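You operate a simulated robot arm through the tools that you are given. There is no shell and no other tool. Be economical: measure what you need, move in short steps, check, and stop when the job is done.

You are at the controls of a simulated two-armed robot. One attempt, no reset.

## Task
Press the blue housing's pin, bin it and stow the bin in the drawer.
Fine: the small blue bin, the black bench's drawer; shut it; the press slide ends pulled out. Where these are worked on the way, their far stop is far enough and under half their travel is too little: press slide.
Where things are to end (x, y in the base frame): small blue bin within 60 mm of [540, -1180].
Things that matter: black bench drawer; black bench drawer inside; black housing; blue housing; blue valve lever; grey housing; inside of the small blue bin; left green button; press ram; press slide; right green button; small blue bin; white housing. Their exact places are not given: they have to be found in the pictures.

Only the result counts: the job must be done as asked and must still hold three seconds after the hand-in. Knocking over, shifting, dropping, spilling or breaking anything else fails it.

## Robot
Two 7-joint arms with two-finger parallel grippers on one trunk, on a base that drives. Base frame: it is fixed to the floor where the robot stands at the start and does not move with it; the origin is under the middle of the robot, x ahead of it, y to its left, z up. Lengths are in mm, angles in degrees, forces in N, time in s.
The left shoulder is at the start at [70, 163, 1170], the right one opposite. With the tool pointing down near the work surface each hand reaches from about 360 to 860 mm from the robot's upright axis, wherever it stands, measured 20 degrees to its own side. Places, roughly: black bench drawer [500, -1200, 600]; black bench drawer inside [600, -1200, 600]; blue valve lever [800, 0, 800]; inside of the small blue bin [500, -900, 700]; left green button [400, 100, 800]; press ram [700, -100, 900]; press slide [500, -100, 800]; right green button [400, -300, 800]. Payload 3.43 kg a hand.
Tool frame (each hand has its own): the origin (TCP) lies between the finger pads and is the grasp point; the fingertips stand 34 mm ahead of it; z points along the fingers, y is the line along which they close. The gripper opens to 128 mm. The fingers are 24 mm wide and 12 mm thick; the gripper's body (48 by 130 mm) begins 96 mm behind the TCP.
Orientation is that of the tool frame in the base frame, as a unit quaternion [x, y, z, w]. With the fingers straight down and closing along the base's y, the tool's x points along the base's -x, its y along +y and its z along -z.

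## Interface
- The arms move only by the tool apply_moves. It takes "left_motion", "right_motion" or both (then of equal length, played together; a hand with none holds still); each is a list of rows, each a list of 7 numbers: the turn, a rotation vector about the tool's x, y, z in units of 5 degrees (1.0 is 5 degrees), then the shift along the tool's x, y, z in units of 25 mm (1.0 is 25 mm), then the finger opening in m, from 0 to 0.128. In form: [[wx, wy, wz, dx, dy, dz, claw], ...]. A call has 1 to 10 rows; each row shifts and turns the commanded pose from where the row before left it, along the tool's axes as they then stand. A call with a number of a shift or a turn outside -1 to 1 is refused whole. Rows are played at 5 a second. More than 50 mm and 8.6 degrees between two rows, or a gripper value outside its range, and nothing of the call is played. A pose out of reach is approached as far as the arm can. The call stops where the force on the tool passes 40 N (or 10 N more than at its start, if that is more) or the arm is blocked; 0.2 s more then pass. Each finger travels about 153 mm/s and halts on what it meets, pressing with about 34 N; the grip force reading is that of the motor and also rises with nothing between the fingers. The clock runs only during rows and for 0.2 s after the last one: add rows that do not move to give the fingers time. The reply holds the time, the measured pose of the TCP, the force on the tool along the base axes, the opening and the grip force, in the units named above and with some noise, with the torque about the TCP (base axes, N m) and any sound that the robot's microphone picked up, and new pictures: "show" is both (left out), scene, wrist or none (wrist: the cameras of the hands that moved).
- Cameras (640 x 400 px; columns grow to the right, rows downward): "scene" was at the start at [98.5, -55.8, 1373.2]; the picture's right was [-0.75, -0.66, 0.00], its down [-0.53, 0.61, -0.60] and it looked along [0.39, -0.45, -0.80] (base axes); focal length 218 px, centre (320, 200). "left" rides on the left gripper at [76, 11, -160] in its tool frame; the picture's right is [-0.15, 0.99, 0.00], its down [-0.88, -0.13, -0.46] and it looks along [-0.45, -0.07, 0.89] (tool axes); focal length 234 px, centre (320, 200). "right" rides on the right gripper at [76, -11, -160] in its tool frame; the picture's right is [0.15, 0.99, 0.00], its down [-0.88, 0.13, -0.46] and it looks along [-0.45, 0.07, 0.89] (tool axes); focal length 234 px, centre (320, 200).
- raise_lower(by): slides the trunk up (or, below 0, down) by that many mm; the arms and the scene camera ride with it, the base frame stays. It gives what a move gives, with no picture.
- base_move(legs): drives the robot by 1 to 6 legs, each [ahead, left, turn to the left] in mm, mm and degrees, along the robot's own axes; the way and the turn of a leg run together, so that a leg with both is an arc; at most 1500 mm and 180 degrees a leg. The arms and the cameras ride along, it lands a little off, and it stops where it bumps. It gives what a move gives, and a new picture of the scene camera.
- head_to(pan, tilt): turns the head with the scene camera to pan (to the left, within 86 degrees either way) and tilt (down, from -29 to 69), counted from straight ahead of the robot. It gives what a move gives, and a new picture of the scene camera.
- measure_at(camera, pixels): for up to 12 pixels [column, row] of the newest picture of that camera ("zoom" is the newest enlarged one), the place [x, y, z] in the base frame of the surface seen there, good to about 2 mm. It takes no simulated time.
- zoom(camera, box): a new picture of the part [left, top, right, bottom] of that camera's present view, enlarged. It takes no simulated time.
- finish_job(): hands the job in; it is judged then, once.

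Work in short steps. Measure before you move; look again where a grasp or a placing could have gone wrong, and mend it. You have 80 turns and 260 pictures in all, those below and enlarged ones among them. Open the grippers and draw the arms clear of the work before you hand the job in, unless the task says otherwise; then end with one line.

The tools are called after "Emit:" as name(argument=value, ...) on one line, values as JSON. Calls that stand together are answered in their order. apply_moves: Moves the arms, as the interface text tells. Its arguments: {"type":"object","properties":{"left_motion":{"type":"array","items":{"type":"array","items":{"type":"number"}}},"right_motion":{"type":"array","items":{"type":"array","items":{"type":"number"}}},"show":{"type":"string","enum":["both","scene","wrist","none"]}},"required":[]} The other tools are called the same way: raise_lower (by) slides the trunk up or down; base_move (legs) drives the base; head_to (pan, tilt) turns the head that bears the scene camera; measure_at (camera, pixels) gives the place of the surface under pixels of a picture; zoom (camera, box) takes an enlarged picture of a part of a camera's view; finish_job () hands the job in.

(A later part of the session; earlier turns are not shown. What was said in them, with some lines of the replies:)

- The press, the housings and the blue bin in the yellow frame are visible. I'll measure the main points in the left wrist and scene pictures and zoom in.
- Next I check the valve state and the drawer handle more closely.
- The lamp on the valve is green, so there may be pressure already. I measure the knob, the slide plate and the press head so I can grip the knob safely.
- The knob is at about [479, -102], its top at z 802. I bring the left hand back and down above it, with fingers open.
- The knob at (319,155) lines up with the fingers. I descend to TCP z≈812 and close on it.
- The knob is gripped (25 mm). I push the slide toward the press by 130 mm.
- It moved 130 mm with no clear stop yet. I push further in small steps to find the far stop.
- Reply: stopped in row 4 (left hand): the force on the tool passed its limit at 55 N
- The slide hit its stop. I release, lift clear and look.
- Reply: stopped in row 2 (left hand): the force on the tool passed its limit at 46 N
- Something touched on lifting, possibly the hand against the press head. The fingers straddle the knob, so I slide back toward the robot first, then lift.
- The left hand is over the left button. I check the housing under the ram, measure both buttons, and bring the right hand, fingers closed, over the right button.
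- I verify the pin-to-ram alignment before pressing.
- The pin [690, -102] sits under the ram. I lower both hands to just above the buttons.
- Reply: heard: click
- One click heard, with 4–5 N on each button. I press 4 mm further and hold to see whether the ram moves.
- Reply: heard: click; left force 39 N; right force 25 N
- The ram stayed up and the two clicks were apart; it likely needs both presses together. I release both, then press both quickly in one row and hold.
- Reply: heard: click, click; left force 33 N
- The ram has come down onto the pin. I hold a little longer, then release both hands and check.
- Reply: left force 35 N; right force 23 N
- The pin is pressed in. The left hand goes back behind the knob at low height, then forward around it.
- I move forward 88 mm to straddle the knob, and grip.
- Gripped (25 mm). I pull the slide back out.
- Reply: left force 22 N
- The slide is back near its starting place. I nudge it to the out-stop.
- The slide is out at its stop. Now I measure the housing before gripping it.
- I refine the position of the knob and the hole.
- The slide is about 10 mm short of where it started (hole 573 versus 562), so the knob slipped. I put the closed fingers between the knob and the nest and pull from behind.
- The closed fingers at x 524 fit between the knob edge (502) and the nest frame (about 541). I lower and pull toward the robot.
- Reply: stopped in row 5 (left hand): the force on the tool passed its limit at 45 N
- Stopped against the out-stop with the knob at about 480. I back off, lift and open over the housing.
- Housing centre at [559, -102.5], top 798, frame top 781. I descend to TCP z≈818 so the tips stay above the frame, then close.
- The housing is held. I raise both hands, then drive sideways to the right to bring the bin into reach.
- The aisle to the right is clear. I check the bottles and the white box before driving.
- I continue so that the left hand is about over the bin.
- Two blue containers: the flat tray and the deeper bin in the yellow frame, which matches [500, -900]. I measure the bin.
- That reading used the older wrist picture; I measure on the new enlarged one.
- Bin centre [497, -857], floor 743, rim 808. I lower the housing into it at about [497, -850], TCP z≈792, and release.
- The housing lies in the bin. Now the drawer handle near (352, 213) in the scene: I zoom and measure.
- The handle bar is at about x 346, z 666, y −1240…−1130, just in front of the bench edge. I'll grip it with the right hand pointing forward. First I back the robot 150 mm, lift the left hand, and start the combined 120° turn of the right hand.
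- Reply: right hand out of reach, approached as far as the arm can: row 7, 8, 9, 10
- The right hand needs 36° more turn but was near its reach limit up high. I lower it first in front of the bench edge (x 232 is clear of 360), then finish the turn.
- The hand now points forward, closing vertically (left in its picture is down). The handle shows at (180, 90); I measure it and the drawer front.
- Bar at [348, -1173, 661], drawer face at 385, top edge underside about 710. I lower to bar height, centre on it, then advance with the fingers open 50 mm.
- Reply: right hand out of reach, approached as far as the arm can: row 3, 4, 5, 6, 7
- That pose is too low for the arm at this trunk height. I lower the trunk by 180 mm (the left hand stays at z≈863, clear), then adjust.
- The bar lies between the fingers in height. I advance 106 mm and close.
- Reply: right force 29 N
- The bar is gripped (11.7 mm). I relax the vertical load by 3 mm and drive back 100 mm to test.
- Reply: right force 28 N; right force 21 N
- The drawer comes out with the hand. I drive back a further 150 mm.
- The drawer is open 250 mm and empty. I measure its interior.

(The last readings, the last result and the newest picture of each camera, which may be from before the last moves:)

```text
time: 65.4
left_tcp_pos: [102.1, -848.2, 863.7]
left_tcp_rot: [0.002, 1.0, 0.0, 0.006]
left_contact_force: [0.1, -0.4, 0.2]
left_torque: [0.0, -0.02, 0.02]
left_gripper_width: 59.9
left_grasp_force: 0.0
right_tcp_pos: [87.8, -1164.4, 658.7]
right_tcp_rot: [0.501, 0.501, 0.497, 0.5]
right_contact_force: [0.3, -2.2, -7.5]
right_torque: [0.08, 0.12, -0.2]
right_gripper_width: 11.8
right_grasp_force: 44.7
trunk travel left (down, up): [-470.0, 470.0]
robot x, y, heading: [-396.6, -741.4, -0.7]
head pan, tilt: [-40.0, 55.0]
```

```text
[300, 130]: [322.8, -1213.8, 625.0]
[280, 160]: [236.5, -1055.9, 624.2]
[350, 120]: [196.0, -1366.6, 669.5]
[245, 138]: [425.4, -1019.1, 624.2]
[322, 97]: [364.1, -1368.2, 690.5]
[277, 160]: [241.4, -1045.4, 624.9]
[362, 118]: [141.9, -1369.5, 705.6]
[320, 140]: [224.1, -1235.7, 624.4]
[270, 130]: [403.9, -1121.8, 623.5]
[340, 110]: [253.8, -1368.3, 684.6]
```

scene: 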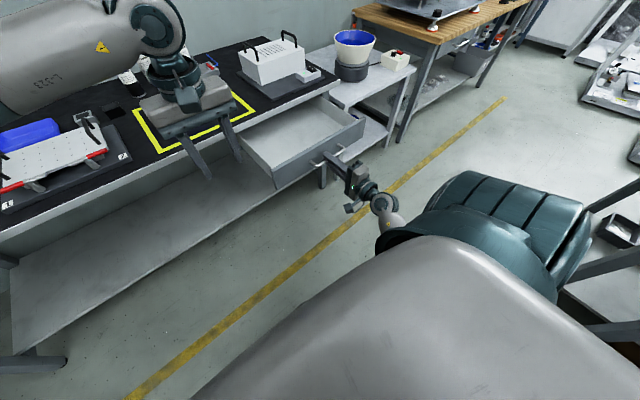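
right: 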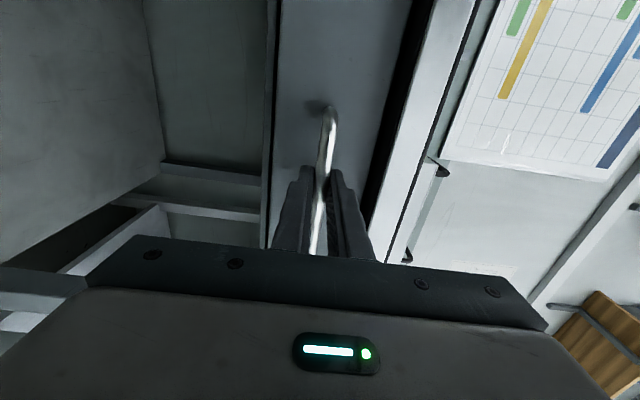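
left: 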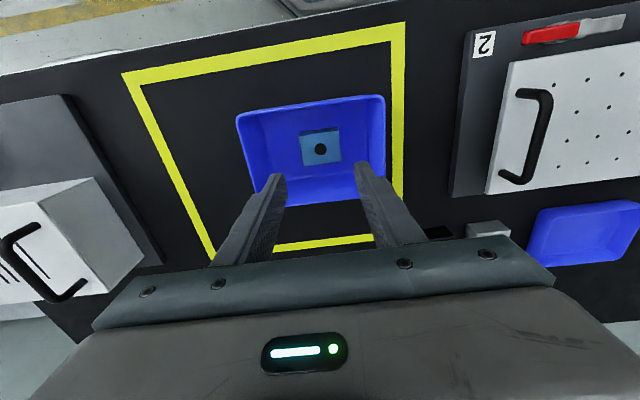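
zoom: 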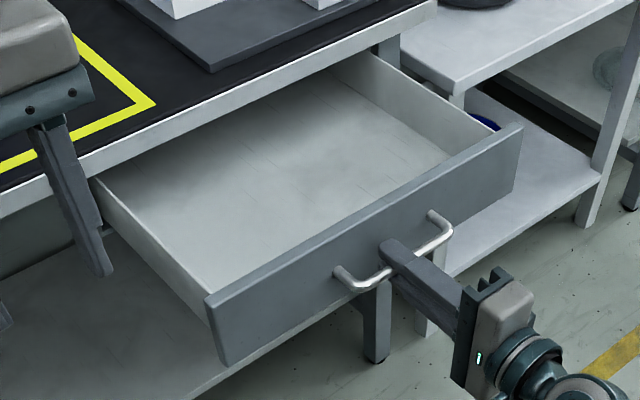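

Drawer floor z 624, front panel top 706, interior y −1010…−1368; drawer travel so far is 250 mm. I release the handle, back away and rise.

Emit:
apply_moves(right_motion=[[0, 0, 0, 0, 0, 0, 0.05], [0, 0, 0, 0, 0, 0, 0.05], [0, 0, 0, 0, 0, -1, 0.05], [0, 0, 0, 0, 0, -1, 0.05], [0, 0, 0, 0, 0, -1, 0.05], [0, 0, 0, 0, 1, 0, 0.05], [0, 0, 0, 0, 1, 0, 0.05], [0, 0, 0, 0, 1, 0, 0.05], [0, 0, 0, 0, 1, 0, 0.05], [0, 0, 0, 0, 1, 0, 0.05]], show="none")

Emit:
apply_moves(right_motion=[[1, 0, 0, 0, 0.6, 0, 0.05], [1, 0, 0, 0, 0.6, 0, 0.05], [1, 0, 0, 0, 0.6, 0, 0.05], [1, 0, 0, 0, 0.6, 0, 0.05], [1, 0, 0, 0, 0.6, 0, 0.05], [1, 0, 0, 0, 0.6, 0, 0.05], [1, 0, 0, 0, 0.6, 0, 0.05], [1, 0, 0, 0, 0.6, 0, 0.05], [1, 0, 0, 0, 0.6, 0, 0.05], [1, 0, 0, 0, 0.6, 0, 0.05]], show="none")

Emit:
apply_moves(right_motion=[[1, 0, 0, 0, 0, -0.5, 0.05], [1, 0, 0, 0, 0, -0.5, 0.05], [1, 0, 0, 0, 0, -0.5, 0.05], [1, 0, 0, 0, 0, -0.5, 0.05], [1, 0, 0, 0, 0, -0.5, 0.05], [1, 0, 0, 0, 0, -0.5, 0.05], [1, 0, 0, 0, 0, -0.5, 0.05], [1, 0, 0, 0, 0, -0.5, 0.05]])

```text
time: 67.6
left_tcp_pos: [103.4, -847.8, 863.2]
left_tcp_rot: [0.002, 1.0, -0.002, 0.004]
left_contact_force: [0.4, 0.0, -0.1]
left_torque: [0.0, -0.03, -0.02]
left_gripper_width: 60.1
left_grasp_force: 0.1
right_tcp_pos: [21.2, -1176.2, 771.0]
right_tcp_rot: [0.502, 0.501, 0.497, 0.501]
right_contact_force: [0.4, 0.2, 0.3]
right_torque: [0.0, 0.02, 0.01]
right_gripper_width: 50.1
right_grasp_force: 0.1
right hand out of reach, approached as far as the arm can: row 10
trunk travel left (down, up): [-470.0, 470.0]
robot x, y, heading: [-394.0, -742.3, -0.6]
head pan, tilt: [-40.0, 55.0]
```

```text
time: 69.8
left_tcp_pos: [103.7, -848.0, 862.8]
left_tcp_rot: [0.003, 1.0, -0.001, 0.005]
left_contact_force: [0.4, 0.0, -0.6]
left_torque: [-0.04, 0.01, 0.01]
left_gripper_width: 60.0
left_grasp_force: 0.0
right_tcp_pos: [105.4, -1220.0, 869.3]
right_tcp_rot: [0.666, 0.664, 0.239, 0.24]
right_contact_force: [0.7, 1.1, -0.9]
right_torque: [-0.04, 0.0, 0.0]
right_gripper_width: 50.1
right_grasp_force: 0.0
right hand out of reach, approached as far as the arm can: row 1, 2, 3, 4
trunk travel left (down, up): [-470.0, 470.0]
robot x, y, heading: [-399.4, -744.7, -0.3]
head pan, tilt: [-40.0, 55.0]
```

```text
time: 71.6
left_tcp_pos: [101.8, -846.8, 863.9]
left_tcp_rot: [0.003, 1.0, -0.002, 0.006]
left_contact_force: [0.0, 0.4, -1.2]
left_torque: [-0.06, -0.05, -0.02]
left_gripper_width: 59.8
left_grasp_force: 0.1
right_tcp_pos: [69.0, -1218.9, 961.9]
right_tcp_rot: [0.709, 0.706, -0.003, -0.002]
right_contact_force: [-0.5, -0.2, -0.1]
right_torque: [0.0, -0.02, 0.02]
right_gripper_width: 50.0
right_grasp_force: 0.0
trunk travel left (down, up): [-470.0, 470.0]
robot x, y, heading: [-399.0, -745.1, -0.6]
head pan, tilt: [-40.0, 55.0]
```

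scene: 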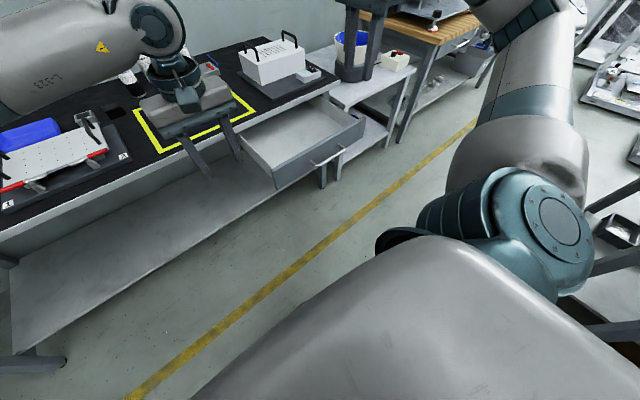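
right: 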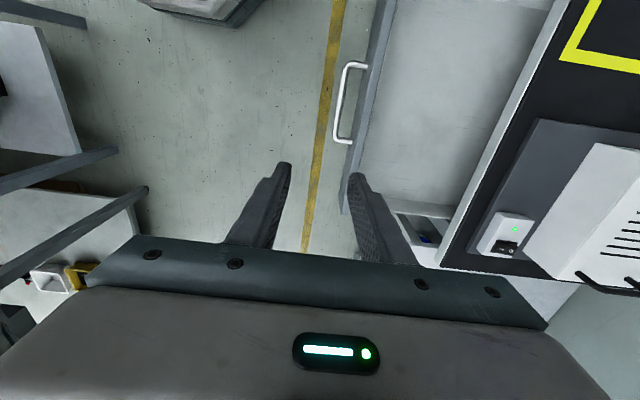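

The right hand points down, closing along x. I move the left hand out of the way to the left and up, and bring the right hand inward; then drive forward 150 mm.

Emit:
apply_moves(left_motion=[[0, 0, 0, 0, 1, -1, 0.06], [0, 0, 0, 0, 1, -1, 0.06], [0, 0, 0, 0, 1, -1, 0.06], [0, 0, 0, 0, 1, -1, 0.06], [0, 0, 0, 0.5, 1, -1, 0.06], [0, 0, 0, 0.5, 1, -1, 0.06], [0, 0, 0, 0.5, 1, 0, 0.06], [0, 0, 0, 0.5, 1, 0, 0.06], [0, 0, 0, 0, 1, 0, 0.06], [0, 0, 0, 0, 1, 0, 0.06]], right_motion=[[0, 0, 0, 0, 1, 0, 0.128], [0, 0, 0, 0, 1, 0, 0.128], [0, 0, 0, 0, 1, 0, 0.128], [0, 0, 0, 1, 1, 0, 0.128], [0, 0, 0, 1, 1, 0, 0.128], [0, 0, 0, 1, 1, 0, 0.128], [0, 0, 0, 1, 0, 0, 0.128], [0, 0, 0, 1, 0, 0, 0.128], [0, 0, 0, 1, 0, 0, 0.128], [0, 0, 0, 1, 0, 0, 0.128]], show="none")

Emit:
base_move(legs=[[150, 0, 0]])

```text
time: 73.8
left_tcp_pos: [52.8, -594.8, 1014.7]
left_tcp_rot: [0.003, 1.0, -0.001, 0.004]
left_contact_force: [-0.2, 0.0, 0.1]
left_torque: [-0.07, 0.03, 0.03]
left_gripper_width: 59.7
left_grasp_force: 0.1
right_tcp_pos: [220.1, -1043.5, 961.2]
right_tcp_rot: [0.709, 0.705, -0.003, -0.001]
right_contact_force: [0.1, -0.5, -0.3]
right_torque: [-0.01, 0.01, -0.01]
right_gripper_width: 128.4
right_grasp_force: 0.2
trunk travel left (down, up): [-470.0, 470.0]
robot x, y, heading: [-394.6, -745.7, -0.4]
head pan, tilt: [-40.0, 55.0]
```

```text
time: 75.2
left_tcp_pos: [203.5, -598.9, 1013.0]
left_tcp_rot: [0.003, 1.0, -0.001, 0.005]
left_contact_force: [1.0, -0.3, 0.0]
left_torque: [0.0, 0.04, 0.03]
left_gripper_width: 59.9
left_grasp_force: 0.1
right_tcp_pos: [369.9, -1047.2, 959.7]
right_tcp_rot: [0.708, 0.706, -0.004, -0.002]
right_contact_force: [0.7, 0.1, 0.2]
right_torque: [0.02, 0.05, -0.01]
right_gripper_width: 127.9
right_grasp_force: 0.0
trunk travel left (down, up): [-470.0, 470.0]
robot x, y, heading: [-248.0, -745.7, -0.5]
head pan, tilt: [-40.0, 55.0]
```

scene: 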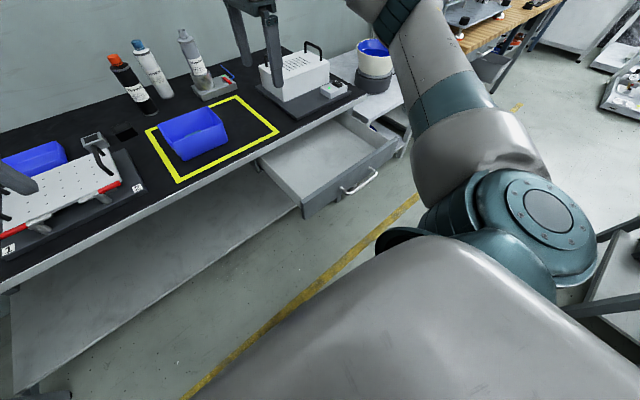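

Now I bring the right hand above the bin centre [497, -857].

Emit:
apply_moves(right_motion=[[0, 0, 0, 1, 0.63, 0, 0.128], [0, 0, 0, 1, 0.63, 0, 0.128], [0, 0, 0, 1, 0.63, 0, 0.128], [0, 0, 0, 1, 0.63, 0, 0.128], [0, 0, 0, 1, 0.63, 0, 0.128], [0, 0, 0, 1, 0.63, 0, 0.128], [0, 0, 0, 1, 0.63, 0, 0.128], [0, 0, 0, 0.6, 0.63, 0, 0.128], [0, 0, 0, 0, 0, 0, 0.128]])

Emit:
zoom(camera="right", box=[220, 60, 420, 220])

```text
time: 77.2
left_tcp_pos: [202.2, -598.9, 1015.2]
left_tcp_rot: [0.001, 1.0, -0.002, 0.005]
left_contact_force: [0.3, 0.3, -0.4]
left_torque: [0.01, 0.01, -0.02]
left_gripper_width: 60.0
left_grasp_force: 0.0
right_tcp_pos: [495.6, -855.7, 959.4]
right_tcp_rot: [0.708, 0.706, -0.002, -0.001]
right_contact_force: [0.2, -0.6, 0.1]
right_torque: [-0.03, 0.0, -0.01]
right_gripper_width: 128.0
right_grasp_force: 0.1
trunk travel left (down, up): [-470.0, 470.0]
robot x, y, heading: [-250.2, -749.0, -0.7]
head pan, tilt: [-40.0, 55.0]
```

scene: 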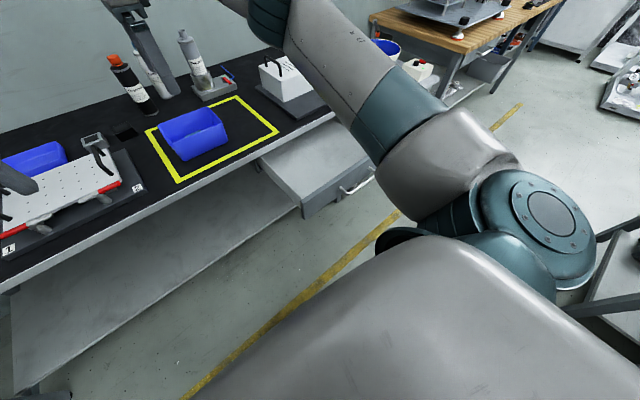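
right: 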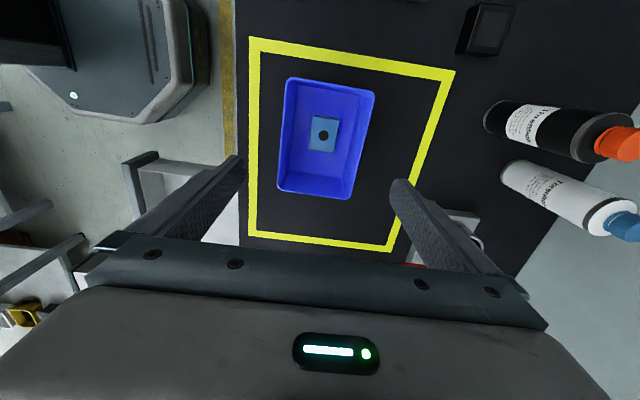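

```text
2.50 times, centred on (320, 140) of right
```

zoom: 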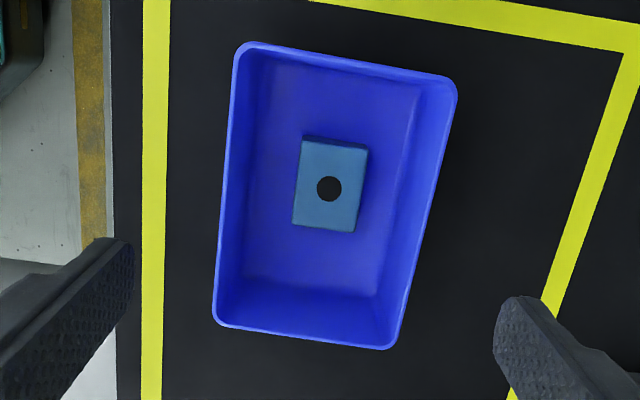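

Emit:
measure_at(camera="zoom", pixels=[[240, 52], [450, 90], [220, 315], [392, 342], [228, 190], [428, 210], [330, 187]])

```text
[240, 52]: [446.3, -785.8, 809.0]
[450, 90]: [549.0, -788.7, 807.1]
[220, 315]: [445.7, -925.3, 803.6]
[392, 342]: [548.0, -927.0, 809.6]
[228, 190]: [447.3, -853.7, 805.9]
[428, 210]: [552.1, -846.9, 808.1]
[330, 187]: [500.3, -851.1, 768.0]
```

Rim spans x 446–551 (centre 498.5). I align to that and descend to just above the rim for a check.

Emit:
apply_moves(right_motion=[[0, 0, 0, 0, 0.1, 1, 0.128], [0, 0, 0, 0, 0, 1, 0.128], [0, 0, 0, 0, 0, 1, 0.128], [0, 0, 0, 0, 0, 1, 0.128], [0, 0, 0, 0, 0, 0.4, 0.128], [0, 0, 0, 0, 0, 0, 0.128]], show="wrist")

```text
time: 78.5
left_tcp_pos: [202.8, -598.0, 1014.5]
left_tcp_rot: [0.002, 1.0, -0.002, 0.004]
left_contact_force: [0.3, -0.6, 0.3]
left_torque: [-0.03, 0.01, 0.03]
left_gripper_width: 60.1
left_grasp_force: 0.0
right_tcp_pos: [500.0, -857.4, 848.5]
right_tcp_rot: [0.708, 0.706, -0.003, -0.002]
right_contact_force: [0.0, 0.3, 0.1]
right_torque: [0.0, 0.0, 0.02]
right_gripper_width: 128.2
right_grasp_force: 0.1
trunk travel left (down, up): [-470.0, 470.0]
robot x, y, heading: [-246.9, -744.2, -0.7]
head pan, tilt: [-40.0, 55.0]
```

right: 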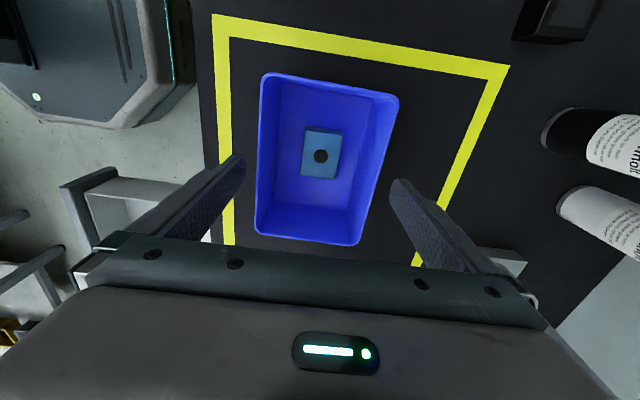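

The bin rim sits between the fingers with room on both sides. I descend to TCP z≈796 and close.

Emit:
apply_moves(right_motion=[[0, 0, 0, 0, -0.04, 0.7, 0.128], [0, 0, 0, 0, 0, 0.7, 0.128], [0, 0, 0, 0, 0, 0.7, 0.128], [0, 0, 0, 0, 0, 0, 0.128], [0, 0, 0, 0, 0, 0, 0.09], [0, 0, 0, 0, 0, 0, 0.09], [0, 0, 0, 0, 0, 0, 0.09]], show="wrist")

```text
time: 80.2
left_tcp_pos: [202.9, -598.2, 1015.7]
left_tcp_rot: [0.002, 1.0, -0.002, 0.004]
left_contact_force: [0.9, -0.3, -0.4]
left_torque: [0.02, 0.02, 0.01]
left_gripper_width: 60.2
left_grasp_force: 0.0
right_tcp_pos: [496.6, -857.2, 795.9]
right_tcp_rot: [0.708, 0.706, -0.002, -0.002]
right_contact_force: [-0.8, 0.6, -0.3]
right_torque: [0.13, -0.02, 0.06]
right_gripper_width: 109.1
right_grasp_force: 34.2
trunk travel left (down, up): [-470.0, 470.0]
robot x, y, heading: [-246.6, -744.5, -0.8]
head pan, tilt: [-40.0, 55.0]
```

right: 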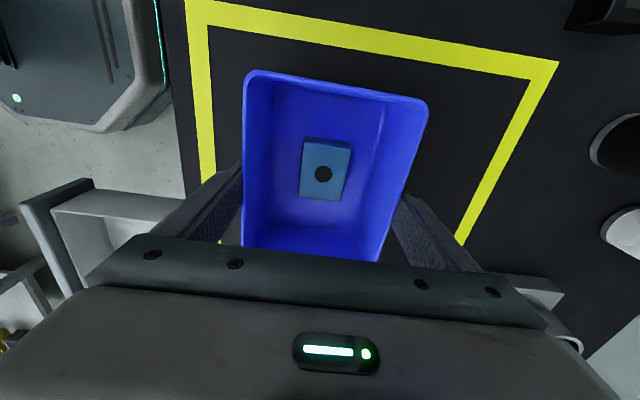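

The bin is gripped at its rim (109 mm). I lift it and check.

Emit:
apply_moves(right_motion=[[0, 0, 0, 0, 0, -0.4, 0.09], [0, 0, 0, 0, 0, -0.6, 0.09], [0, 0, 0, 0, 0, -1, 0.09], [0, 0, 0, 0, 0, -1, 0.09], [0, 0, 0, 0, 0, -1, 0.09], [0, 0, 0, 0, 0, 0, 0.09]], show="both")

```text
time: 81.5
left_tcp_pos: [203.6, -598.0, 1015.3]
left_tcp_rot: [0.002, 1.0, -0.002, 0.004]
left_contact_force: [-0.1, 0.4, 0.9]
left_torque: [-0.04, 0.05, 0.0]
left_gripper_width: 59.7
left_grasp_force: 0.0
right_tcp_pos: [497.9, -857.9, 896.5]
right_tcp_rot: [0.708, 0.706, -0.003, -0.002]
right_contact_force: [0.2, 0.2, -3.1]
right_torque: [-0.01, 0.01, 0.02]
right_gripper_width: 109.2
right_grasp_force: 34.0
trunk travel left (down, up): [-470.0, 470.0]
robot x, y, heading: [-249.2, -748.5, -0.6]
head pan, tilt: [-40.0, 55.0]
```

scene: 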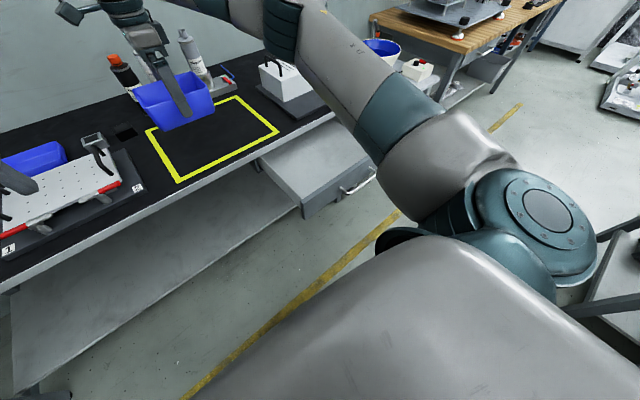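
right: 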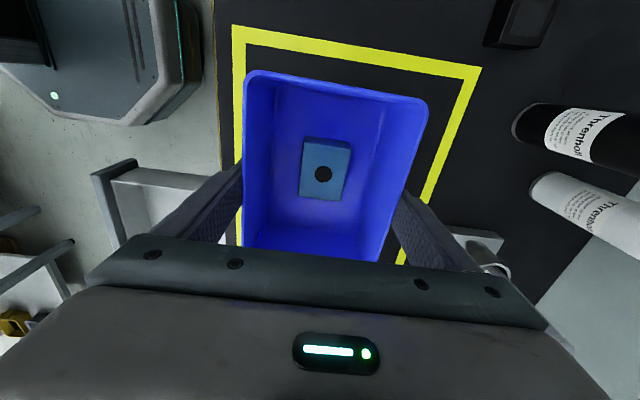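

Held firmly, the bin level. I carry it back over the bench edge and then sideways above the drawer.

Emit:
apply_moves(right_motion=[[0, 0, 0, 0, -1, 0, 0.09], [0, 0, 0, 0, -1, 0, 0.09], [0, 0, 0, 0, -1, 0, 0.09], [0, 0, 0, -1, -1, 0, 0.09], [0, 0, 0, -1, -1, 0, 0.09], [0, 0, 0, -1, -1, 0, 0.09], [0, 0, 0, -1, -1, 0, 0.09], [0, 0, 0, -1, -1, 0, 0.09], [0, 0, 0, -1, -1, 0, 0.09], [0, 0, 0, -1, -0.1, 0, 0.09]], show="none")

Emit:
apply_moves(right_motion=[[0, 0, 0, -1, 0, 0, 0.09], [0, 0, 0, -1, 0, 0, 0.09], [0, 0, 0, -1, 0, 0, 0.09], [0, 0, 0, -1, 0, 0, 0.09], [0, 0, 0, -1, 0, 0, 0.09], [0, 0, 0, -0.9, 0, 0, 0.09], [0, 0, 0, 0, 0, 0, 0.09]])

```text
time: 83.8
left_tcp_pos: [202.8, -598.8, 1013.7]
left_tcp_rot: [0.002, 1.0, -0.001, 0.005]
left_contact_force: [-0.5, -0.4, -0.5]
left_torque: [-0.01, -0.01, 0.01]
left_gripper_width: 59.9
left_grasp_force: 0.1
right_tcp_pos: [267.9, -1032.4, 900.8]
right_tcp_rot: [0.709, 0.706, -0.002, -0.003]
right_contact_force: [-0.5, -0.2, -2.9]
right_torque: [-0.03, 0.02, 0.01]
right_gripper_width: 109.3
right_grasp_force: 34.0
trunk travel left (down, up): [-470.0, 470.0]
robot x, y, heading: [-248.4, -742.2, -0.7]
head pan, tilt: [-40.0, 55.0]
```

```text
time: 85.3
left_tcp_pos: [203.1, -598.3, 1013.6]
left_tcp_rot: [0.002, 1.0, -0.001, 0.004]
left_contact_force: [-0.3, 0.5, -0.1]
left_torque: [-0.02, -0.02, -0.01]
left_gripper_width: 59.9
left_grasp_force: 0.1
right_tcp_pos: [269.8, -1180.5, 898.7]
right_tcp_rot: [0.708, 0.706, -0.004, -0.002]
right_contact_force: [-0.4, -0.7, -2.5]
right_torque: [-0.02, -0.01, 0.02]
right_gripper_width: 109.2
right_grasp_force: 33.8
trunk travel left (down, up): [-470.0, 470.0]
robot x, y, heading: [-244.3, -743.3, -0.6]
head pan, tilt: [-40.0, 55.0]
```

scene: 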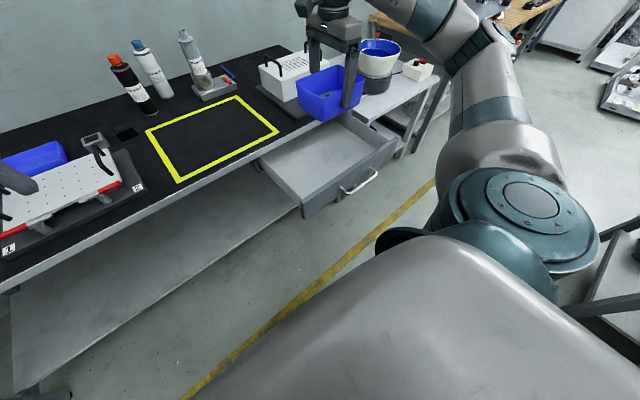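
right: 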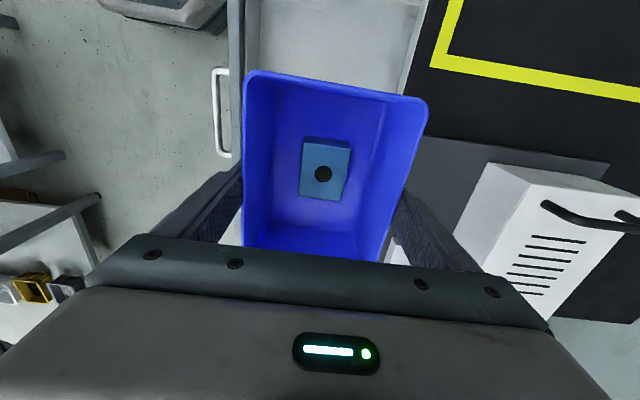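

The bin is over the open drawer at [270, -1180], clear of the bench edge. I lower it to TCP z≈700 first, then settle.

Emit:
apply_moves(right_motion=[[0, 0, 0, 0, 0, 1, 0.09], [0, 0, 0, 0, 0, 1, 0.09], [0, 0, 0, 0, 0, 1, 0.09], [0, 0, 0, 0, 0, 1, 0.09], [0, 0, 0, 0, 0, 1, 0.09], [0, 0, 0, 0, 0, 1, 0.09], [0, 0, 0, 0, 0, 1, 0.09], [0, 0, 0, 0, 0, 0.8, 0.09], [0, 0, 0, 0, 0, 0, 0.09]])

```text
time: 87.3
left_tcp_pos: [202.1, -598.1, 1014.3]
left_tcp_rot: [0.002, 1.0, -0.001, 0.004]
left_contact_force: [0.0, 0.0, 0.1]
left_torque: [0.01, 0.01, 0.0]
left_gripper_width: 60.1
left_grasp_force: 0.1
right_tcp_pos: [268.8, -1181.1, 705.1]
right_tcp_rot: [0.709, 0.706, -0.003, -0.001]
right_contact_force: [0.0, 0.5, -1.7]
right_torque: [-0.02, -0.01, -0.01]
right_gripper_width: 109.3
right_grasp_force: 34.0
trunk travel left (down, up): [-470.0, 470.0]
robot x, y, heading: [-247.0, -740.6, -0.5]
head pan, tilt: [-40.0, 55.0]
```

scene: 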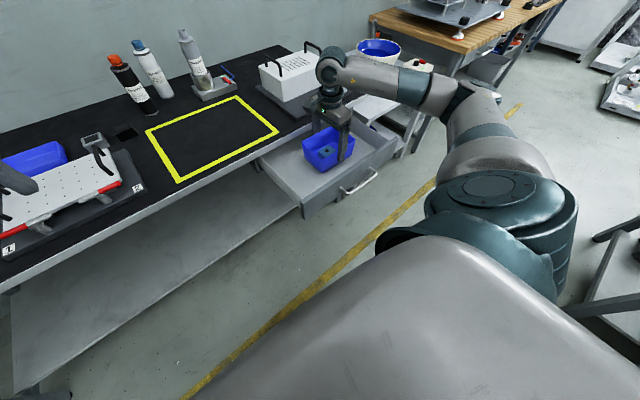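
right: 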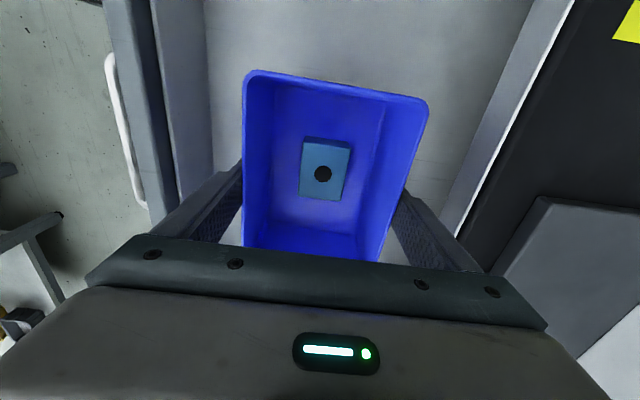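

The bin is inside with room all round. I lower the remaining ~24 mm in small steps, open, and lift out.

Emit:
apply_moves(right_motion=[[0, 0, 0, 0, 0, 0.4, 0.09], [0, 0, 0, 0, 0, 0.3, 0.09], [0, 0, 0, 0, 0, 0.15, 0.09], [0, 0, 0, 0, 0, 0.1, 0.09], [0, 0, 0, 0, 0, 0, 0.09]], show="none")

Emit:
apply_moves(right_motion=[[0, 0, 0, 0, 0, 0, 0.124], [0, 0, 0, 0, 0, 0, 0.124], [0, 0, 0, 0, 0, -1, 0.124], [0, 0, 0, 0, 0, -1, 0.124], [0, 0, 0, 0, 0, -1, 0.124], [0, 0, 0, 0, 0, -1, 0.124], [0, 0, 0, 0, 0, -1, 0.124], [0, 0, 0, 0, 0, -1, 0.124], [0, 0, 0, 0, 0, -1, 0.124], [0, 0, 0, 0, 0, -1, 0.124]])

```text
time: 88.5
left_tcp_pos: [202.7, -598.1, 1015.1]
left_tcp_rot: [0.001, 1.0, -0.002, 0.004]
left_contact_force: [0.4, -0.4, 0.2]
left_torque: [-0.02, 0.03, 0.0]
left_gripper_width: 60.1
left_grasp_force: 0.1
right_tcp_pos: [267.1, -1179.5, 679.8]
right_tcp_rot: [0.708, 0.706, -0.002, -0.001]
right_contact_force: [-0.3, -0.5, -1.8]
right_torque: [-0.05, 0.03, -0.03]
right_gripper_width: 109.1
right_grasp_force: 34.1
trunk travel left (down, up): [-470.0, 470.0]
robot x, y, heading: [-244.6, -743.8, -0.7]
head pan, tilt: [-40.0, 55.0]
```

```text
time: 90.8
left_tcp_pos: [203.6, -598.0, 1014.5]
left_tcp_rot: [0.002, 1.0, -0.002, 0.006]
left_contact_force: [-0.4, 0.8, 0.1]
left_torque: [0.01, -0.05, -0.02]
left_gripper_width: 60.0
left_grasp_force: 0.1
right_tcp_pos: [269.6, -1179.8, 881.4]
right_tcp_rot: [0.708, 0.707, -0.003, -0.002]
right_contact_force: [0.2, -0.6, 0.0]
right_torque: [0.02, 0.04, -0.01]
right_gripper_width: 124.3
right_grasp_force: 0.0
trunk travel left (down, up): [-470.0, 470.0]
robot x, y, heading: [-246.8, -744.4, -0.4]
head pan, tilt: [-40.0, 55.0]
```

scene: 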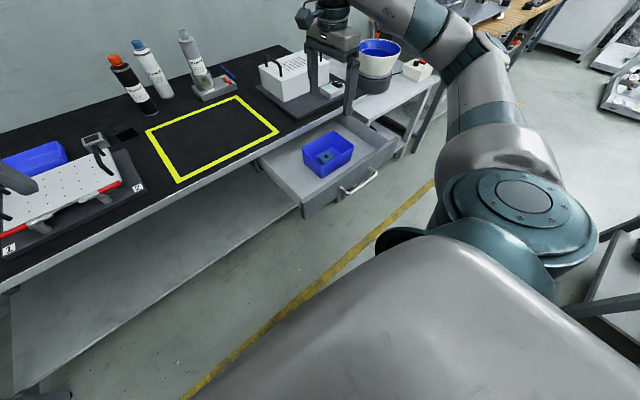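
right: 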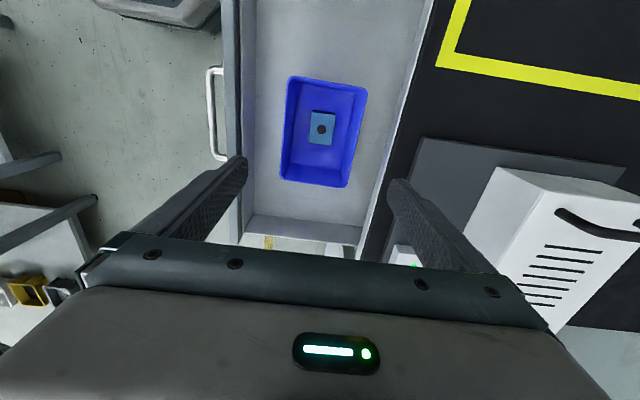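

The bin stands flat in the drawer with the housing in it. I measure the bin, front panel and bench edge clearance.

Emit:
measure_at(camera="right", pixels=[[292, 80], [364, 92], [284, 178], [344, 184], [235, 100], [226, 100], [246, 100], [217, 110], [390, 150], [322, 128]])

```text
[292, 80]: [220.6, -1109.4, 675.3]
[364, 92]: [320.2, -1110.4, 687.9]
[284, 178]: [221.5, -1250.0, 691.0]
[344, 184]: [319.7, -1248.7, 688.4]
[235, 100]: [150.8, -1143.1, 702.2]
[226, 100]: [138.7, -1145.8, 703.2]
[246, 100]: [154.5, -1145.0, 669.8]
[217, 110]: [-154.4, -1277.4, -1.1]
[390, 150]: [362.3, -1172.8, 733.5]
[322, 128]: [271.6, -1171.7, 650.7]
```

Bin centre [270, -1180], rim 691 below the panel top 703; closing by ~248 puts it at about [519, -1180]. I bring the closed right hand in front of the handle bar.

Emit:
apply_moves(right_motion=[[0, 0, 0, 0, -1, 0, 0.06], [0, 0, 0, 0, -1, 0, 0.0], [0, 0, 0, 0, -1, 0, 0.0], [0, 0, 0, 0, -1, 0, 0.0], [0, 0, 0, 0, -1, 0, 0.0], [0, 0, 0, 0, -1, 0, 0.0], [0, 0, 0, 0, -1, 0, 0.0], [0, 0, 0, 0, -1, 0, 0.0], [0, 0, 0, 0, -0.8, 0, 0.0], [0, 0, 0, 0, 0, 0, 0.0]], show="none")

Emit:
apply_moves(right_motion=[[0, 0, 0, 0, 0, 1, 0.0], [0, 0, 0, 0, 0, 1, 0.0], [0, 0, 0, 0, 0, 1, 0.0], [0, 0, 0, 0, 0, 1, 0.0], [0, 0, 0, 0, 0, 1, 0.0], [0, 0, 0, 0, 0, 1, 0.0], [0, 0, 0, 0, 0, 1, 0.0], [0, 0, 0, 0, 0, 0.9, 0.0], [0, 0, 0, 0, 0, 0, 0.0]])

```text
time: 93.0
left_tcp_pos: [203.1, -597.4, 1014.2]
left_tcp_rot: [0.002, 1.0, -0.001, 0.004]
left_contact_force: [0.0, 0.1, -0.4]
left_torque: [0.0, 0.01, 0.03]
left_gripper_width: 59.9
left_grasp_force: 0.0
right_tcp_pos: [47.9, -1178.1, 883.3]
right_tcp_rot: [0.709, 0.705, -0.003, -0.002]
right_contact_force: [0.1, 0.7, -0.5]
right_torque: [0.0, 0.02, -0.01]
right_gripper_width: 0.0
right_grasp_force: 32.3
trunk travel left (down, up): [-470.0, 470.0]
robot x, y, heading: [-252.6, -742.0, -0.7]
head pan, tilt: [-40.0, 55.0]
```

```text
time: 95.0
left_tcp_pos: [202.9, -597.9, 1014.3]
left_tcp_rot: [0.001, 1.0, -0.002, 0.006]
left_contact_force: [0.0, 0.8, -0.2]
left_torque: [0.0, -0.03, 0.01]
left_gripper_width: 60.1
left_grasp_force: 0.2
right_tcp_pos: [57.1, -1185.3, 686.3]
right_tcp_rot: [0.708, 0.706, -0.003, -0.002]
right_contact_force: [-0.1, 0.8, 0.0]
right_torque: [0.02, 0.0, 0.02]
right_gripper_width: 0.0
right_grasp_force: 32.7
right hand out of reach, approached as far as the arm can: row 3, 4
trunk travel left (down, up): [-470.0, 470.0]
robot x, y, heading: [-247.5, -746.5, -0.5]
head pan, tilt: [-40.0, 55.0]
```

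scene: 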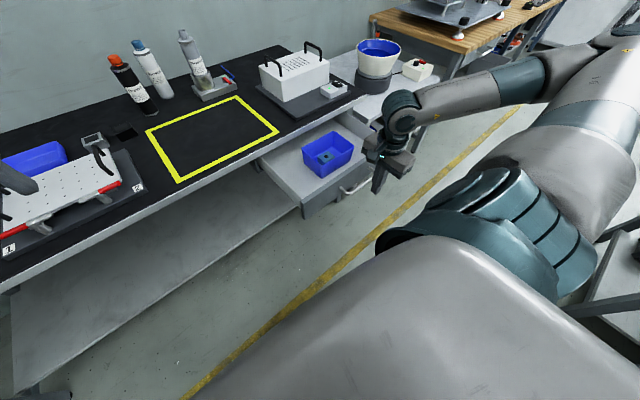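
right: 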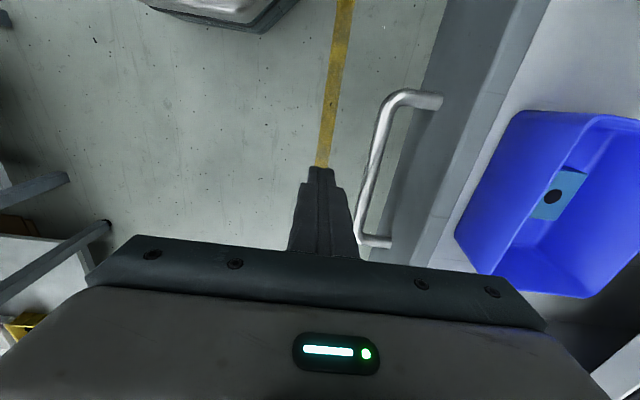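

The fingers are in front of the bar, tips just below it. I lower 4 mm and push forward steadily.

Emit:
apply_moves(right_motion=[[0, 0, 0, 0, 0.4, 0.2, 0], [0, 0, 0, 0, 0.4, 0, 0], [0, 0, 0, 0, 0.5, 0, 0], [0, 0, 0, 0, 0.7, 0, 0], [0, 0, 0, 0, 0.7, 0, 0], [0, 0, 0, 0, 0.7, 0, 0], [0, 0, 0, 0, 0.7, 0, 0], [0, 0, 0, 0, 0.7, 0, 0], [0, 0, 0, 0, 0.7, 0, 0], [0, 0, 0, 0, 0.7, 0, 0]])

```text
time: 97.2
left_tcp_pos: [203.5, -598.9, 1014.2]
left_tcp_rot: [0.002, 1.0, -0.001, 0.004]
left_contact_force: [0.5, -0.4, 0.1]
left_torque: [-0.01, -0.02, -0.03]
left_gripper_width: 60.1
left_grasp_force: 0.0
right_tcp_pos: [211.6, -1186.1, 680.5]
right_tcp_rot: [0.708, 0.706, -0.002, -0.002]
right_contact_force: [0.0, 0.3, -0.2]
right_torque: [0.01, 0.02, 0.0]
right_gripper_width: 0.3
right_grasp_force: 33.2
trunk travel left (down, up): [-470.0, 470.0]
robot x, y, heading: [-246.8, -744.1, -0.6]
head pan, tilt: [-40.0, 55.0]
```

scene: 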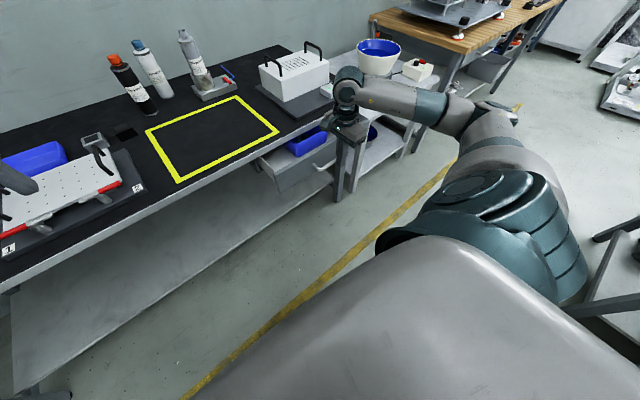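
right: 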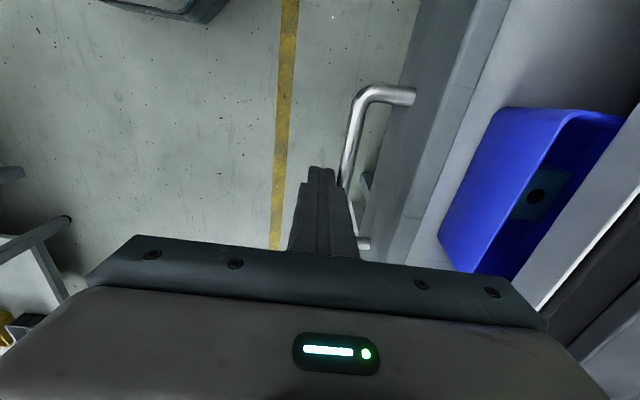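

The drawer is closing and the bin is passing under the edge. I push the last 120 mm.

Emit:
apply_moves(right_motion=[[0, 0, 0, 0, 0.6, 0, 0], [0, 0, 0, 0, 0.6, 0, 0], [0, 0, 0, 0, 0.6, 0, 0], [0, 0, 0, 0, 0.6, 0, 0], [0, 0, 0, 0, 0.6, 0, 0], [0, 0, 0, 0, 0.6, 0, 0], [0, 0, 0, 0, 0.5, 0, 0], [0, 0, 0, 0, 0.4, 0, 0], [0, 0, 0, 0, 0.3, 0, 0]])

```text
time: 99.2
left_tcp_pos: [203.7, -598.3, 1014.4]
left_tcp_rot: [0.002, 1.0, -0.001, 0.004]
left_contact_force: [0.4, 0.3, -0.7]
left_torque: [0.02, 0.01, 0.01]
left_gripper_width: 60.3
left_grasp_force: 0.1
right_tcp_pos: [331.9, -1187.0, 678.9]
right_tcp_rot: [0.708, 0.706, -0.003, -0.002]
right_contact_force: [0.3, 0.3, 0.4]
right_torque: [0.03, -0.02, -0.05]
right_gripper_width: 0.0
right_grasp_force: 33.0
trunk travel left (down, up): [-470.0, 470.0]
robot x, y, heading: [-252.3, -741.4, -0.8]
head pan, tilt: [-40.0, 55.0]
```

scene: 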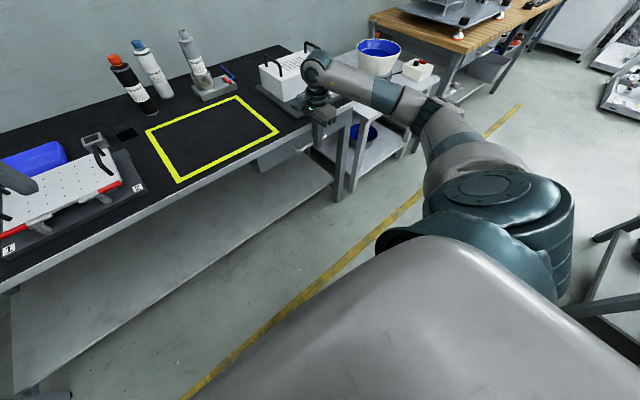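
right: 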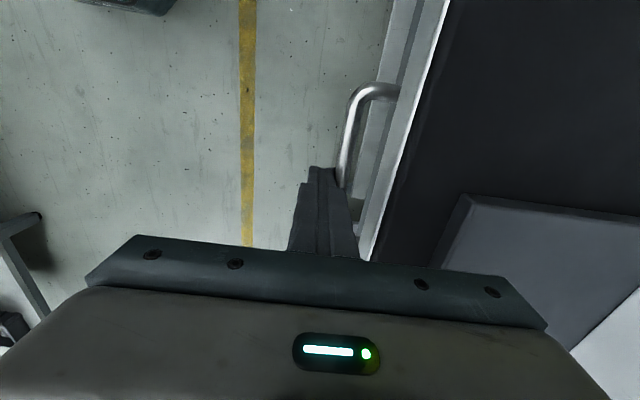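

Nearly shut but no stop force yet; I press on in small steps.

Emit:
apply_moves(right_motion=[[0, 0, 0, 0, 0.15, 0, 0], [0, 0, 0, 0, 0.15, 0, 0], [0, 0, 0, 0, 0.15, 0, 0], [0, 0, 0, 0, 0.15, 0, 0], [0, 0, 0, 0, 0.15, 0, 0], [0, 0, 0, 0, 0.15, 0, 0]], show="wrist")

Emit:
measure_at(camera="right", pixels=[[345, 140], [352, 100], [380, 140], [370, 190]])

```text
time: 99.9
left_tcp_pos: [201.7, -598.0, 1014.7]
left_tcp_rot: [0.003, 1.0, -0.002, 0.005]
left_contact_force: [-0.3, -0.6, -0.5]
left_torque: [0.0, 0.01, -0.03]
left_gripper_width: 60.0
left_grasp_force: 0.0
right_tcp_pos: [332.0, -1187.1, 680.2]
right_tcp_rot: [0.707, 0.707, -0.009, -0.005]
right_contact_force: [-15.0, 3.0, 11.7]
right_torque: [0.22, 0.22, 0.17]
right_gripper_width: 0.0
right_grasp_force: 32.4
trunk travel left (down, up): [-470.0, 470.0]
robot x, y, heading: [-247.6, -741.9, -0.9]
head pan, tilt: [-40.0, 55.0]
stopped in row 3 (right hand): the force on the tool passed its limit at 45 N (the readings are from after the stop); the commanded pose is now the measured one
```

right: 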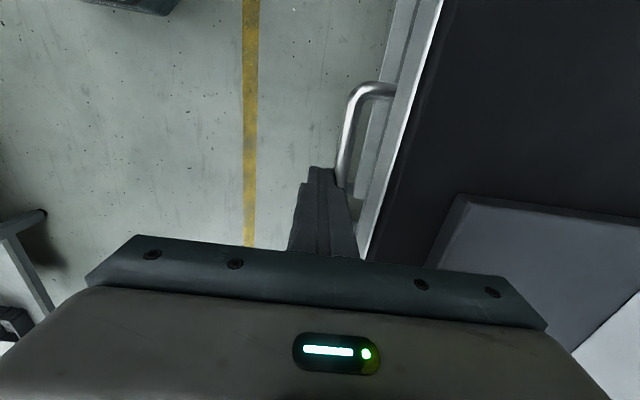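

```text
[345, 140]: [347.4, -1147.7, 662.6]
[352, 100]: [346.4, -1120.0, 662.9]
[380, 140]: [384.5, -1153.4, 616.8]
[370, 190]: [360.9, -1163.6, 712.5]
```

The drawer is shut: face at 384.5, as at the start. I back the hand away and up, then drive back a little and look over the whole bench.

Emit:
apply_moves(right_motion=[[0, 0, 0, 0, -1, 0, 0], [0, 0, 0, 0, -1, 0, 0], [0, 0, 0, 0, -1, 0, 0], [0, 0, 0, 0, 0, -1, 0.05], [0, 0, 0, 0, 0, -1, 0.05], [0, 0, 0, 0, 0, -1, 0.05], [0, 0, 0, 0, 0, -1, 0.05], [0, 0, 0, 0, 0, -1, 0.05], [0, 0, 0, 0, 0, -1, 0.05]], show="none")

Emit:
base_move(legs=[[-150, 200, 0]])

Emit:
head_to(pan=15, tilt=35)

```text
time: 101.9
left_tcp_pos: [201.4, -599.0, 1014.7]
left_tcp_rot: [0.003, 1.0, -0.001, 0.006]
left_contact_force: [0.5, -0.5, -0.6]
left_torque: [0.01, 0.0, 0.0]
left_gripper_width: 59.9
left_grasp_force: 0.1
right_tcp_pos: [262.8, -1186.3, 828.8]
right_tcp_rot: [0.708, 0.706, -0.008, -0.006]
right_contact_force: [1.3, 1.1, 0.3]
right_torque: [0.0, 0.0, 0.03]
right_gripper_width: 49.8
right_grasp_force: 0.1
trunk travel left (down, up): [-470.0, 470.0]
robot x, y, heading: [-248.1, -747.9, -0.7]
head pan, tilt: [-40.0, 55.0]
```

```text
time: 103.7
left_tcp_pos: [52.1, -398.6, 1015.2]
left_tcp_rot: [0.003, 1.0, -0.002, 0.005]
left_contact_force: [0.0, 0.1, 0.6]
left_torque: [0.03, -0.02, 0.02]
left_gripper_width: 59.8
left_grasp_force: 0.1
right_tcp_pos: [113.1, -985.9, 830.0]
right_tcp_rot: [0.708, 0.706, -0.008, -0.005]
right_contact_force: [0.0, 0.5, 0.1]
right_torque: [-0.04, -0.02, 0.0]
right_gripper_width: 50.1
right_grasp_force: 0.1
trunk travel left (down, up): [-470.0, 470.0]
robot x, y, heading: [-399.4, -544.2, -0.8]
head pan, tilt: [-40.0, 55.0]
```

scene: 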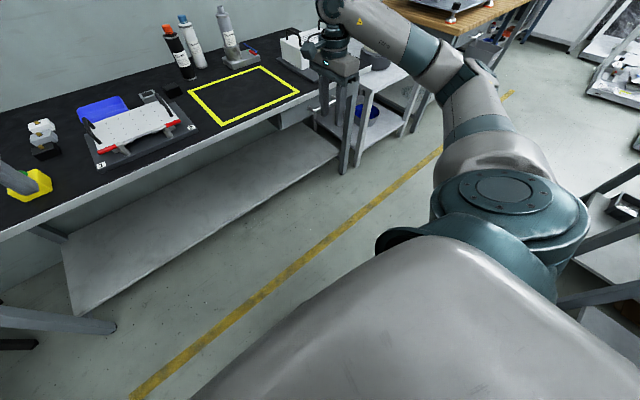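

```text
time: 105.0
left_tcp_pos: [53.0, -397.9, 1015.3]
left_tcp_rot: [0.003, 1.0, -0.002, 0.004]
left_contact_force: [-0.5, -0.1, 0.8]
left_torque: [0.01, 0.01, -0.01]
left_gripper_width: 60.1
left_grasp_force: 0.1
right_tcp_pos: [113.5, -985.1, 827.1]
right_tcp_rot: [0.709, 0.705, -0.007, -0.006]
right_contact_force: [0.1, 0.5, 0.2]
right_torque: [-0.03, 0.0, -0.02]
right_gripper_width: 49.8
right_grasp_force: 0.0
trunk travel left (down, up): [-470.0, 470.0]
robot x, y, heading: [-397.6, -544.4, -0.7]
head pan, tilt: [15.0, 35.0]
```

scene: 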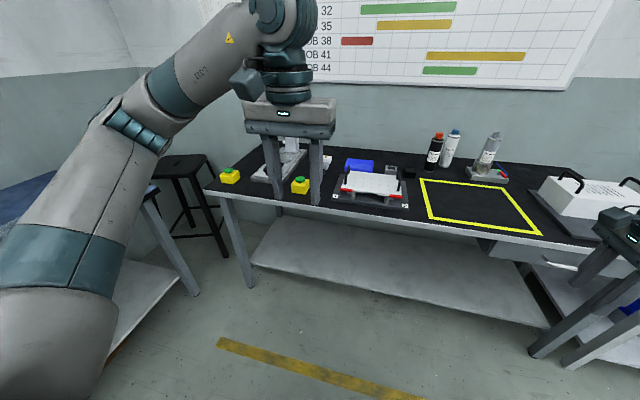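

I check the press slide and drawer from here.

Emit:
zoom(camera="scene", box=[210, 120, 350, 210])

Emit:
zoom(camera="scene", box=[460, 210, 620, 300])

```text
4.44 times, centred on (280, 165) of scene
```

zoom: 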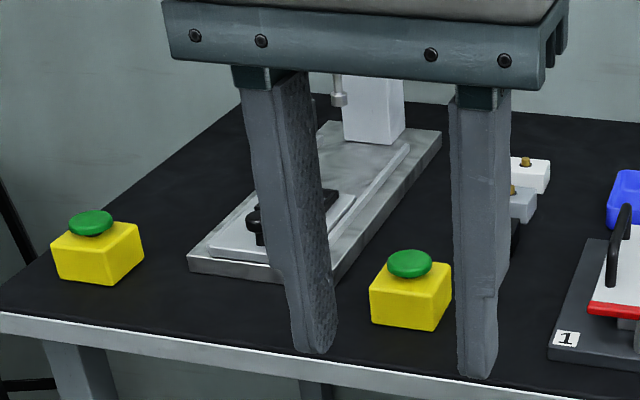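

```text
4.00 times, centred on (540, 255) of scene
```

zoom: 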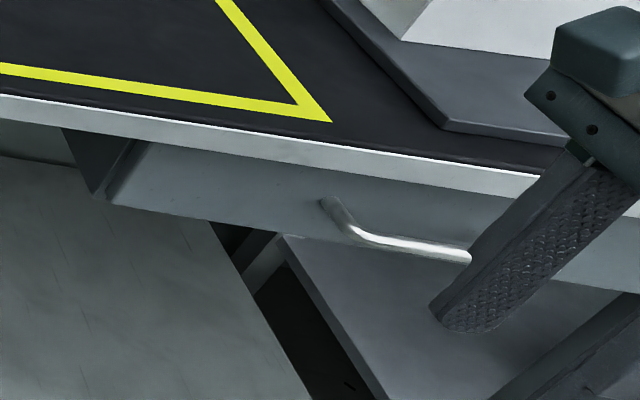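

The slide is pulled out, the buttons are released, the drawer is shut, and both arms are clear with the grippers open. I hand the job in.

Emit:
finish_job()

```text
The job is handed in.
```

The blue housing's pin is pressed in, and the housing is in the small blue bin. The bin is in the shut drawer at about [519, -1180] (worked out from the drawer's travel, not re-measured after closing), and the press slide is pulled out to its stop.
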